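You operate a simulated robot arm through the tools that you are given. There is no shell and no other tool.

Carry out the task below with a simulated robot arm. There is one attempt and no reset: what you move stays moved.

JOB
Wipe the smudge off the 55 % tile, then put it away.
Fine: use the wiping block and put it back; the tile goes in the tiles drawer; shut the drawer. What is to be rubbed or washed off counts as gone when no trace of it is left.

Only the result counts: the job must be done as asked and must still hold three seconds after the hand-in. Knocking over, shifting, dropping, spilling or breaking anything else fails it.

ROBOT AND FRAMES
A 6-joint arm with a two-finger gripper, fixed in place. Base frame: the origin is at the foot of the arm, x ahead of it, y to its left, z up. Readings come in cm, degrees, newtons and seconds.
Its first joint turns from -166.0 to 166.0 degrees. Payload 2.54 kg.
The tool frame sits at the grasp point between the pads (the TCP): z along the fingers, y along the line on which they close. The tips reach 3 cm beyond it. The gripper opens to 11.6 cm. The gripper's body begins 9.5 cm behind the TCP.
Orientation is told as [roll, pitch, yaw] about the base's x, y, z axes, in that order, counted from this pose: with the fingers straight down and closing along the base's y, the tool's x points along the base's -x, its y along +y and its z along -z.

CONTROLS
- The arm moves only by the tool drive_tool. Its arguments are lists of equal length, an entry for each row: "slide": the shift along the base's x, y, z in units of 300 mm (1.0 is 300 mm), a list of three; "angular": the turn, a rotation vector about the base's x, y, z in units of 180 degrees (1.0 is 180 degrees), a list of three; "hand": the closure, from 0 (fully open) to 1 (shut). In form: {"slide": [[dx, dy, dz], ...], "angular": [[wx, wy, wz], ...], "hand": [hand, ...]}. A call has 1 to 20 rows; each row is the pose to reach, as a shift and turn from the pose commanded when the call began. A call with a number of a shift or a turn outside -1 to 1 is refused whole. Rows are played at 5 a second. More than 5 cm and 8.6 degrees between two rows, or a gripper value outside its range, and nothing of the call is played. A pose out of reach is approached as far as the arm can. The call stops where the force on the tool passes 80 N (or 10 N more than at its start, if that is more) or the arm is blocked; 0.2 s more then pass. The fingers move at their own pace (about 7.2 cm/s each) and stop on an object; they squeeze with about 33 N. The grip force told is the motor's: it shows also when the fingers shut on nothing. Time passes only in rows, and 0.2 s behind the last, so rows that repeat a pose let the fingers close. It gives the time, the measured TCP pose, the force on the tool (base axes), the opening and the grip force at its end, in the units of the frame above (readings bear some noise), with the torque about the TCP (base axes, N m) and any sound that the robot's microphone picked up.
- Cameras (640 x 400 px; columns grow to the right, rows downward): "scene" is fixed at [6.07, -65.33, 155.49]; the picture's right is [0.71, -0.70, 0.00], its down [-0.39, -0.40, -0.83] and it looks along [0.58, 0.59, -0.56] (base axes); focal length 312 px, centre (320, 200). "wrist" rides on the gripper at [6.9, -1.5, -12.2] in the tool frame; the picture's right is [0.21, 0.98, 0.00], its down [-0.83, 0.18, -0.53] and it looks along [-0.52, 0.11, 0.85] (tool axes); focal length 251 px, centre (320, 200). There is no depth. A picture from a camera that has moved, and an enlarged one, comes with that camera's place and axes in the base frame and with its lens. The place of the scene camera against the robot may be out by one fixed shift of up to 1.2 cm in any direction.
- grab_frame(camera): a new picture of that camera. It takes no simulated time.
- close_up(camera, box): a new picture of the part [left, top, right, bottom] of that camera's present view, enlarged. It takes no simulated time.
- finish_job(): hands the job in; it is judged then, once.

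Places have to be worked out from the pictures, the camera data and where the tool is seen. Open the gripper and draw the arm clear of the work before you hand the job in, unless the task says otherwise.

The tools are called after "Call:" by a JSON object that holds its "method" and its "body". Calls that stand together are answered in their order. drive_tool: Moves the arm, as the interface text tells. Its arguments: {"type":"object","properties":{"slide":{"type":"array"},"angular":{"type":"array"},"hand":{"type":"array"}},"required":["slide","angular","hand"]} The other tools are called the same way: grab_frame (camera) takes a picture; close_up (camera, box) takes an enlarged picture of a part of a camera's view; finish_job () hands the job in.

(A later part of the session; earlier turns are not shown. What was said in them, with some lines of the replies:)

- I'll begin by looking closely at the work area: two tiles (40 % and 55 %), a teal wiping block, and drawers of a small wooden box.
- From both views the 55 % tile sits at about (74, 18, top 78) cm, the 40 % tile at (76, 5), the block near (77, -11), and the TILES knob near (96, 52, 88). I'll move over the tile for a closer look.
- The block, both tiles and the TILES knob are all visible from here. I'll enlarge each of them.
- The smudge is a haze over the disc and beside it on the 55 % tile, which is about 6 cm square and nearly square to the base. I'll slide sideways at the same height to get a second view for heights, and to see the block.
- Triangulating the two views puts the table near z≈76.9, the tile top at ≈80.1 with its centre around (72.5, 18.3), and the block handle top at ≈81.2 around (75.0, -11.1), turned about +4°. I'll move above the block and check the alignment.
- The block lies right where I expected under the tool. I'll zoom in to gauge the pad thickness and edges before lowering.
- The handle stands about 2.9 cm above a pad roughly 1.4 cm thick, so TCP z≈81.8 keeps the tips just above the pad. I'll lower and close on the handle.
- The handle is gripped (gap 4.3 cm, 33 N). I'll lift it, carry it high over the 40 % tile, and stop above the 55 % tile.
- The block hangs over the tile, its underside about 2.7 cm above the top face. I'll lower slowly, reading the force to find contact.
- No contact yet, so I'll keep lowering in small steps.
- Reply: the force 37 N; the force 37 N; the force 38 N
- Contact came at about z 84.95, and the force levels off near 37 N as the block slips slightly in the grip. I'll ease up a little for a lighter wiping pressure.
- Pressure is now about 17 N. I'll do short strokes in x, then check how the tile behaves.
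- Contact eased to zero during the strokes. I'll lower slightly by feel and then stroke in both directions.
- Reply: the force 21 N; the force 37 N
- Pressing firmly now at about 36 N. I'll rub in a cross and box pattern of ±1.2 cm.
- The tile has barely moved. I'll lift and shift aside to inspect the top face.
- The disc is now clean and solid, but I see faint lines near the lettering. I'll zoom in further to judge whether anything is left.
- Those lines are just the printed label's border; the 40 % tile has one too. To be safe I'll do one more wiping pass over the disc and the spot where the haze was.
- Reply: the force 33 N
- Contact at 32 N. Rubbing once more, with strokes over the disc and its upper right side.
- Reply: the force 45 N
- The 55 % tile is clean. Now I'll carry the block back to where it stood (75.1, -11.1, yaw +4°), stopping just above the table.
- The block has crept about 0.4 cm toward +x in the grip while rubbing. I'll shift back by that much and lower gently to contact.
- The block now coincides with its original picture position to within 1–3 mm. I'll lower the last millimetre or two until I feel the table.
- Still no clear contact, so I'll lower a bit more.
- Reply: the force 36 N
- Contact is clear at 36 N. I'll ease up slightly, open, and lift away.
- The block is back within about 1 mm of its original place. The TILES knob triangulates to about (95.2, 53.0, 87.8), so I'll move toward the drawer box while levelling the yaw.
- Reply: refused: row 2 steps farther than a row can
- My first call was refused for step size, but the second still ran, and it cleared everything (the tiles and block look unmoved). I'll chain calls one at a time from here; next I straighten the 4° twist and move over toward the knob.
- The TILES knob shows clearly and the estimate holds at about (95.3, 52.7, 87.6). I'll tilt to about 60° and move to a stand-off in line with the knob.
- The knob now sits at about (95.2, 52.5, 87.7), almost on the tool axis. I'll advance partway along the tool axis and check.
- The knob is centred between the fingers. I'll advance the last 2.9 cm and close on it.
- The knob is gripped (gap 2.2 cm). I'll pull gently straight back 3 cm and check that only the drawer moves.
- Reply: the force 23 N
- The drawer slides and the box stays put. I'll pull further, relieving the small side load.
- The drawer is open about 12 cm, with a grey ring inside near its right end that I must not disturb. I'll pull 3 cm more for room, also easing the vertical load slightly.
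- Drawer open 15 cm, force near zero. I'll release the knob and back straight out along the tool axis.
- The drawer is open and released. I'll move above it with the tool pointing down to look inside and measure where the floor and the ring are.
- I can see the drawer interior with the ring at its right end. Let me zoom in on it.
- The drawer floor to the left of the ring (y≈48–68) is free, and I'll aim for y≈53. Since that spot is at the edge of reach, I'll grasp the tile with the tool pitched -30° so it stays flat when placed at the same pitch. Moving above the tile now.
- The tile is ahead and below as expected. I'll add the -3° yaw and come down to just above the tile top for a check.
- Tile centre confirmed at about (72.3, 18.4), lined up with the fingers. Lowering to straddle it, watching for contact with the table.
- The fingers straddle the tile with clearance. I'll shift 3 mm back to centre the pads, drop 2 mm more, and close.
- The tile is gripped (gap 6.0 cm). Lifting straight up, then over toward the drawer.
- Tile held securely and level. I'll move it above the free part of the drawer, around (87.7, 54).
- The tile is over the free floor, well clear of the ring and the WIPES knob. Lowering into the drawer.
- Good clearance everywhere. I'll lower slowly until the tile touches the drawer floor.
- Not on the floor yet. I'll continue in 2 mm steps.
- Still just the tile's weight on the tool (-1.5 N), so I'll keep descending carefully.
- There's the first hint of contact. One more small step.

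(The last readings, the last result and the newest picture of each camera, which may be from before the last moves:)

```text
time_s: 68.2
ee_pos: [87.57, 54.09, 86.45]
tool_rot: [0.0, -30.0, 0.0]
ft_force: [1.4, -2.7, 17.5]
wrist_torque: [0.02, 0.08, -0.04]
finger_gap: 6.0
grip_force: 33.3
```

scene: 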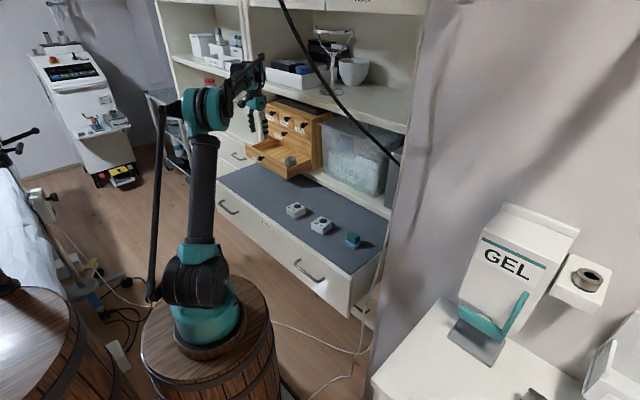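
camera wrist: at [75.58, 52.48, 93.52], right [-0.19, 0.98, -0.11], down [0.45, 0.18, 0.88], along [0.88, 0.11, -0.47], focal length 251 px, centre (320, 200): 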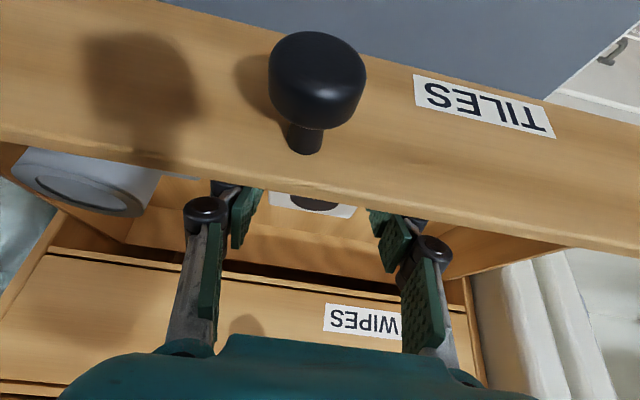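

The tile rests on the floor (17.5 N). I'll open modestly and rise straight up.

Call:
{"method": "drive_tool", "body": {"slide": [[0, 0, 0.002], [0, 0, 0.002], [0, 0, 0.002], [0, 0, 0.002], [0, 0, 0.03], [0, 0, 0.1], [0, 0, 0.2], [0, 0, 0.32], [0, 0, 0.42], [0, 0, 0.42]], "angular": [[0, 0, 0], [0, 0, 0], [0, 0, 0], [0, 0, 0], [0, 0, 0], [0, 0, 0], [0, 0, 0], [0, 0, 0], [0, 0, 0], [0, 0, 0]], "hand": [0.5, 0.4, 0.32, 0.32, 0.32, 0.32, 0.32, 0.32, 0.32, 0.32]}}

Call:
{"method": "grab_frame", "body": {"camera": "wrist"}}

Call:
{"method": "close_up", "body": {"camera": "scene", "box": [240, 120, 330, 185]}}

```text
time_s: 70.4
ee_pos: [87.56, 54.04, 99.13]
tool_rot: [0.0, -30.1, 0.0]
ft_force: [0.5, 0.8, -0.5]
wrist_torque: [-0.03, 0.02, 0.0]
finger_gap: 7.91
grip_force: 0.1
```

```text
taken
camera wrist: at [75.51, 52.43, 106.35], right [-0.19, 0.98, -0.11], down [0.45, 0.18, 0.88], along [0.88, 0.11, -0.47], focal length 251 px, centre (320, 200)
```

wrist: 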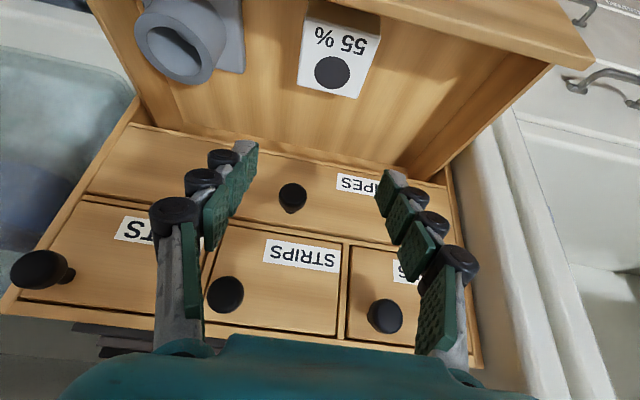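

```text
6.15 times, centred on (285, 152) of scene
camera zoom: at [6.07, -65.33, 155.49], right [0.71, -0.7, 0.0], down [-0.39, -0.4, -0.83], along [0.58, 0.59, -0.56], focal length 1921 px, centre (535, 492)
```

zoom: 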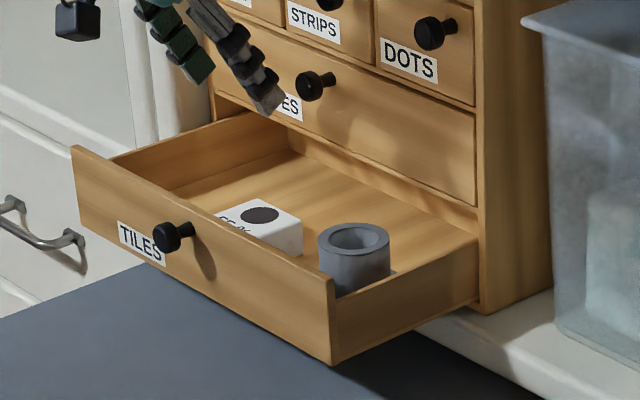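

The tile lies flat in the drawer, clean, and the ring is untouched. I'll back off and return to the knob stand-off at -60°.

Call:
{"method": "drive_tool", "body": {"slide": [[-0.1, -0.01, 0], [-0.22, -0.02, 0], [-0.34, -0.03, 0], [-0.45, -0.04, 0], [-0.55, -0.05, -0.05], [-0.55, -0.05, -0.14], [-0.55, -0.05, -0.213], [-0.55, -0.05, -0.213]], "angular": [[0, 0, 0], [0, 0, 0], [0, -0.04, 0], [0, -0.08, 0], [0, -0.12, 0], [0, -0.15, 0], [0, -0.1667, 0], [0, -0.1667, 0]], "hand": [0.32, 0.4, 0.45, 0.45, 0.45, 0.45, 0.45, 0.45]}}

Call:
{"method": "grab_frame", "body": {"camera": "wrist"}}

```text
time_s: 72.2
ee_pos: [71.17, 52.6, 92.71]
tool_rot: [0.2, -60.1, -0.1]
ft_force: [-0.7, 0.5, -0.4]
wrist_torque: [-0.01, 0.0, 0.0]
finger_gap: 6.35
grip_force: 0.0
```

```text
taken
camera wrist: at [57.13, 51.03, 92.82], right [-0.11, 0.98, -0.19], down [-0.05, 0.18, 0.98], along [0.99, 0.11, 0.03], focal length 251 px, centre (320, 200)
```

wrist: 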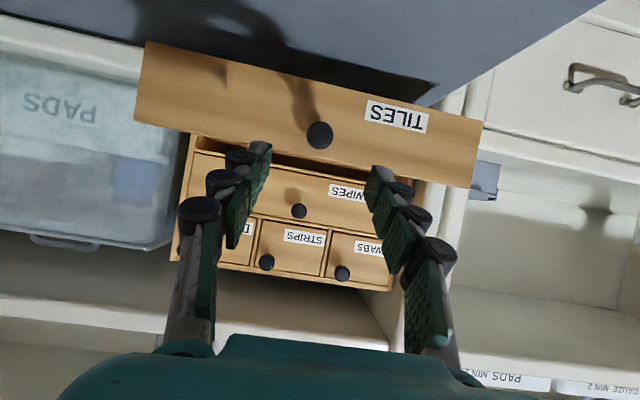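

The knob is still at about (80.2, 52.5, 87.7), right on the tool axis. I'll advance and grip it.

Call:
{"method": "drive_tool", "body": {"slide": [[0.08, 0, -0.046], [0.16, 0, -0.092], [0.22, 0, -0.127], [0.26, 0, -0.15], [0.26, 0, -0.15], [0.26, 0, -0.15], [0.26, 0, -0.15], [0.26, 0, -0.15], [0.26, 0, -0.15]], "angular": [[0, 0, 0], [0, 0, 0], [0, 0, 0], [0, 0, 0], [0, 0, 0], [0, 0, 0], [0, 0, 0], [0, 0, 0], [0, 0, 0]], "hand": [0.45, 0.45, 0.45, 0.45, 0.6, 0.7, 0.8, 1, 1]}}

Call:
{"method": "close_up", "body": {"camera": "scene", "box": [230, 110, 330, 185]}}

```text
time_s: 74.2
ee_pos: [79.05, 52.57, 88.31]
tool_rot: [-0.1, -60.0, 0.0]
ft_force: [1.1, -0.9, -1.6]
wrist_torque: [0.0, 0.01, -0.01]
finger_gap: 2.21
grip_force: 45.0
```

```text
5.33 times, centred on (280, 148) of scene
camera zoom: at [6.07, -65.33, 155.49], right [0.71, -0.7, 0.0], down [-0.39, -0.4, -0.83], along [0.58, 0.59, -0.56], focal length 1665 px, centre (533, 480)
```

zoom: 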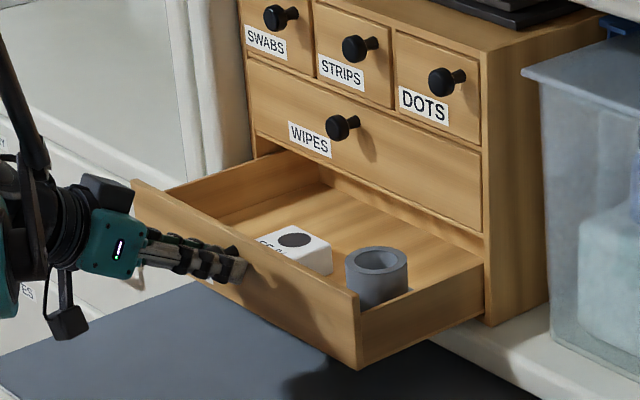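

Knob gripped again. I'll push the drawer in slowly, 14 cm first.

Call:
{"method": "drive_tool", "body": {"slide": [[0.01, 0, 0], [0.03, 0, 0], [0.055, 0, 0], [0.085, 0, 0], [0.115, 0, 0], [0.145, 0, 0], [0.175, 0, 0], [0.205, 0, 0], [0.235, 0, 0], [0.265, 0, 0], [0.295, 0, 0], [0.325, 0, 0], [0.355, 0, 0], [0.385, 0, 0], [0.41, 0, 0], [0.43, 0, 0], [0.45, 0, 0], [0.46, 0, 0], [0.467, 0, 0], [0.467, 0, 0]], "angular": [[0, 0, 0], [0, 0, 0], [0, 0, 0], [0, 0, 0], [0, 0, 0], [0, 0, 0], [0, 0, 0], [0, 0, 0], [0, 0, 0], [0, 0, 0], [0, 0, 0], [0, 0, 0], [0, 0, 0], [0, 0, 0], [0, 0, 0], [0, 0, 0], [0, 0, 0], [0, 0, 0], [0, 0, 0], [0, 0, 0]], "hand": [1, 1, 1, 1, 1, 1, 1, 1, 1, 1, 1, 1, 1, 1, 1, 1, 1, 1, 1, 1]}}

Call:
{"method": "close_up", "body": {"camera": "scene", "box": [230, 110, 330, 185]}}

```text
time_s: 78.4
ee_pos: [92.87, 52.62, 88.15]
tool_rot: [-0.1, -60.1, 0.1]
ft_force: [0.8, 6.8, 12.3]
wrist_torque: [-0.01, -0.19, 0.09]
finger_gap: 2.19
grip_force: 44.7
```

```text
5.33 times, centred on (280, 148) of scene
camera zoom: at [6.07, -65.33, 155.49], right [0.71, -0.7, 0.0], down [-0.39, -0.4, -0.83], along [0.58, 0.59, -0.56], focal length 1665 px, centre (533, 480)
```

zoom: 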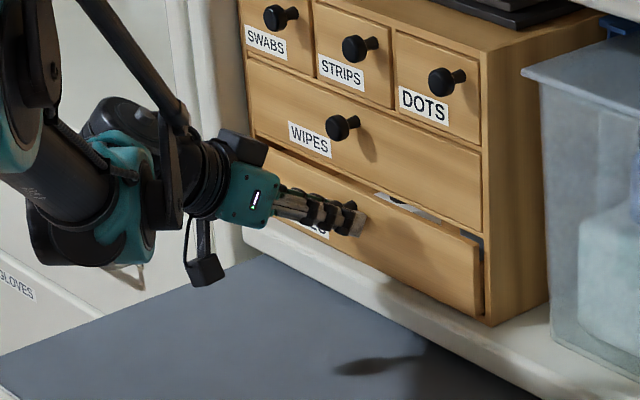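

About 1 cm is left. I'll push the rest in small steps, watching the force for the closing stop.

Call:
{"method": "drive_tool", "body": {"slide": [[0.01, 0, 0.001], [0.02, 0, 0.002], [0.028, 0, 0.002], [0.033, 0, 0.002], [0.033, 0, 0.002]], "angular": [[0, 0, 0], [0, 0, 0], [0, 0, 0], [0, 0, 0], [0, 0, 0]], "hand": [1, 1, 1, 1, 1]}}

Call:
{"method": "close_up", "body": {"camera": "scene", "box": [230, 110, 330, 185]}}

```text
time_s: 79.6
ee_pos: [94.01, 52.63, 87.98]
tool_rot: [0.1, -60.0, 0.1]
ft_force: [-0.6, 4.8, -3.0]
wrist_torque: [0.04, 0.26, -0.01]
finger_gap: 2.23
grip_force: 45.4
```

```text
5.33 times, centred on (280, 148) of scene
camera zoom: at [6.07, -65.33, 155.49], right [0.71, -0.7, 0.0], down [-0.39, -0.4, -0.83], along [0.58, 0.59, -0.56], focal length 1665 px, centre (533, 480)
```

zoom: 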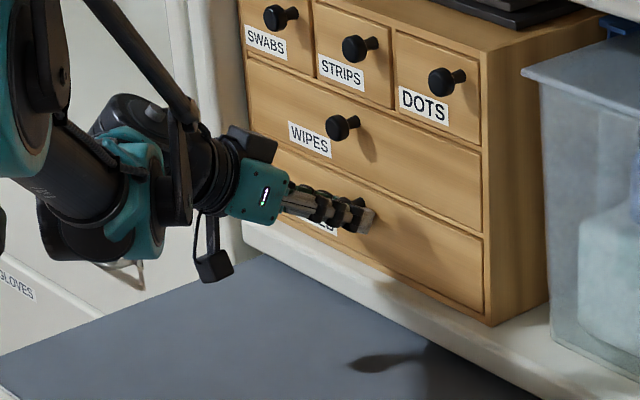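

The drawer looks nearly flush. I'll nudge another millimetre or so to feel the stop.

Call:
{"method": "drive_tool", "body": {"slide": [[0.003, 0, 0], [0.005, 0, 0], [0.005, 0, 0]], "angular": [[0, 0, 0], [0, 0, 0], [0, 0, 0]], "hand": [1, 1, 1]}}

```text
time_s: 80.4
ee_pos: [94.06, 52.53, 88.09]
tool_rot: [0.1, -60.0, 0.0]
ft_force: [-28.2, -1.3, -14.2]
wrist_torque: [0.0, 0.27, 0.0]
finger_gap: 2.22
grip_force: 44.6
```

The stop pushes back at 28 N, so the drawer is fully shut. I'll open the fingers and back out along the tool axis.

Call:
{"method": "drive_tool", "body": {"slide": [[0, 0, 0], [0, 0, 0], [0, 0, 0], [0, 0, 0], [-0.04, 0, 0.023], [-0.12, 0, 0.07], [-0.24, 0, 0.14], [-0.36, 0, 0.21], [-0.48, 0, 0.28], [-0.48, 0, 0.28]], "angular": [[0, 0, 0], [0, 0, 0], [0, 0, 0], [0, 0, 0], [0, 0, 0], [0, 0, 0], [0, 0, 0], [0, 0, 0], [0, 0.03, 0], [0, 0.06, 0]], "hand": [0.7, 0.5, 0.45, 0.45, 0.45, 0.45, 0.4, 0.3, 0.2, 0.2]}}

Call:
{"method": "grab_frame", "body": {"camera": "wrist"}}

Call:
{"method": "close_up", "body": {"camera": "scene", "box": [230, 90, 350, 190]}}

Call:
{"method": "close_up", "body": {"camera": "scene", "box": [270, 190, 380, 260]}}

```text
time_s: 82.6
ee_pos: [79.71, 52.63, 96.75]
tool_rot: [0.0, -49.2, 0.0]
ft_force: [0.0, 0.3, 0.3]
wrist_torque: [-0.05, -0.01, -0.03]
finger_gap: 9.26
grip_force: 0.1
```

```text
taken
camera wrist: at [66.07, 51.08, 99.48], right [-0.14, 0.98, -0.16], down [0.13, 0.18, 0.97], along [0.98, 0.11, -0.16], focal length 251 px, centre (320, 200)
```

wrist: 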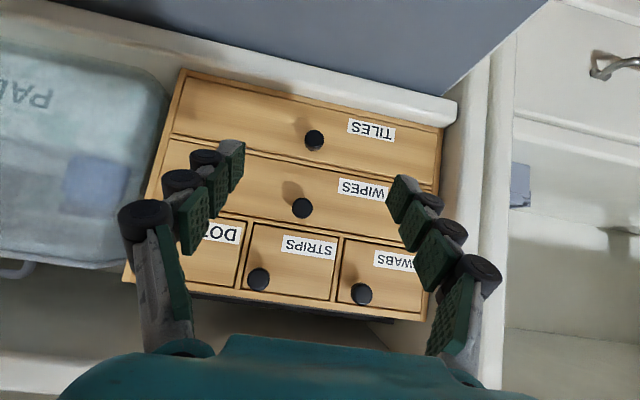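

```text
4.00 times, centred on (290, 140) of scene
camera zoom: at [6.07, -65.33, 155.49], right [0.71, -0.7, 0.0], down [-0.39, -0.4, -0.83], along [0.58, 0.59, -0.56], focal length 1248 px, centre (440, 440)
```

zoom: 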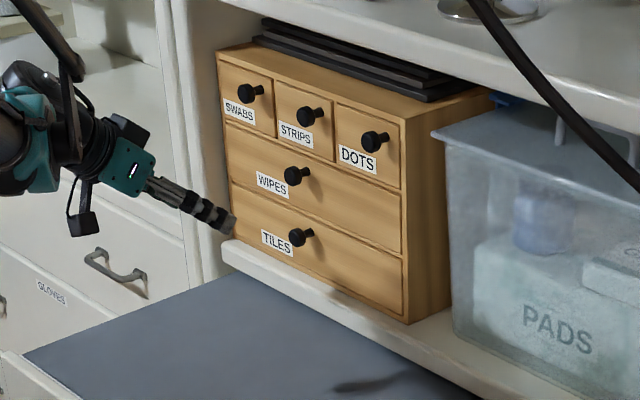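

```text
5.71 times, centred on (325, 225) of scene
camera zoom: at [6.07, -65.33, 155.49], right [0.71, -0.7, 0.0], down [-0.39, -0.4, -0.83], along [0.58, 0.59, -0.56], focal length 1784 px, centre (291, 57)
```

zoom: 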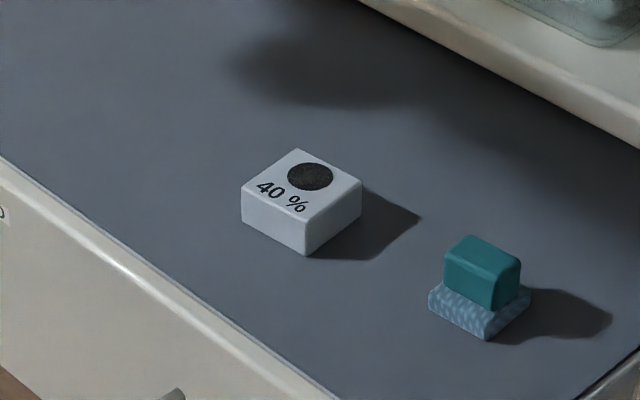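

The drawer is flush and the 40 % tile and block match their original picture positions. I'll draw the arm clear with the gripper open.

Call:
{"method": "drive_tool", "body": {"slide": [[-0.1, -0.04, 0.04], [-0.22, -0.1, 0.08], [-0.34, -0.16, 0.12], [-0.46, -0.22, 0.16], [-0.58, -0.28, 0.2], [-0.7, -0.34, 0.24], [-0.75, -0.38, 0.27], [-0.75, -0.38, 0.27], [-0.75, -0.38, 0.27]], "angular": [[0, 0.03, 0], [0, 0.07, 0], [0, 0.11, 0], [0, 0.15, 0], [0, 0.19, 0], [0, 0.23, 0], [0, 0.27, 0], [0, 0.27, 0], [0, 0.27, 0]], "hand": [0, 0, 0, 0, 0, 0, 0, 0, 0]}}

Call:
{"method": "grab_frame", "body": {"camera": "scene"}}

Call:
{"method": "close_up", "body": {"camera": "scene", "box": [250, 85, 350, 185]}}

```text
time_s: 84.6
ee_pos: [57.25, 40.95, 104.96]
tool_rot: [0.0, -0.7, 0.0]
ft_force: [0.0, -0.4, 0.0]
wrist_torque: [-0.01, -0.03, 0.0]
finger_gap: 11.62
grip_force: 0.1
```

```text
taken
```

scene: 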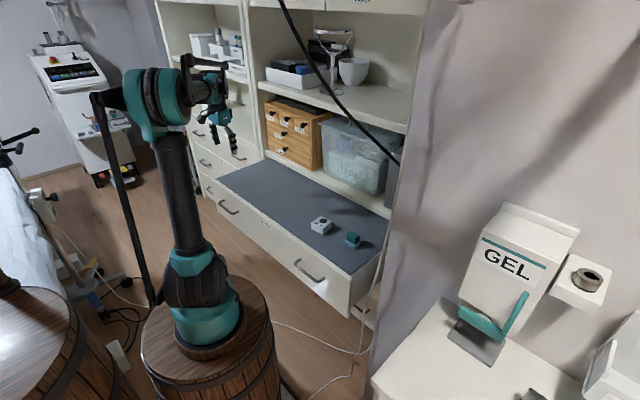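

```text
4.00 times, centred on (300, 135) of scene
camera zoom: at [6.07, -65.33, 155.49], right [0.71, -0.7, 0.0], down [-0.39, -0.4, -0.83], along [0.58, 0.59, -0.56], focal length 1248 px, centre (400, 460)
```

zoom: 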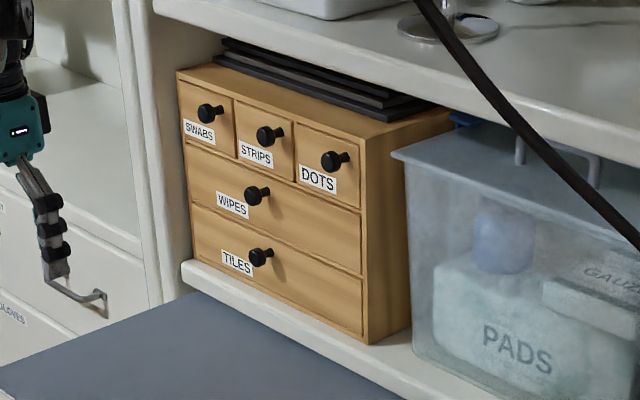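

The tile is clean and inside the shut TILES drawer, the block is back in place, and nothing else has moved. The arm is clear with the gripper open, so I'm handing in.

Call:
{"method": "finish_job", "body": {}}

```text
The job is handed in.
```

The 55 % tile is wiped clean and put away in the TILES drawer, and I've handed the job in.

- **Tile:** I rubbed the top in three passes. Close-up pictures afterwards showed no trace of the smudge; the faint lines still visible are the printed label's border. It lies flat in the drawer, clear of a grey ring already in there.
- **Wiping block:** it is back within about 1 mm of where it started, judging by the pictures.
- **Drawer:** it is fully shut. I pushed until it met its stop, and it looks flush in the pictures.
- **Everything else:** the 40 % tile and the drawer box match their starting positions in the pictures. I did not touch the grey ring; it only moved in and out with the drawer.

One planned move was refused for too large a step, and the next one still ran, so the open gripper crossed over the tiles lower than I intended. It cleared everything, and the pictures afterwards showed nothing had moved. The arm is drawn clear with the gripper open.
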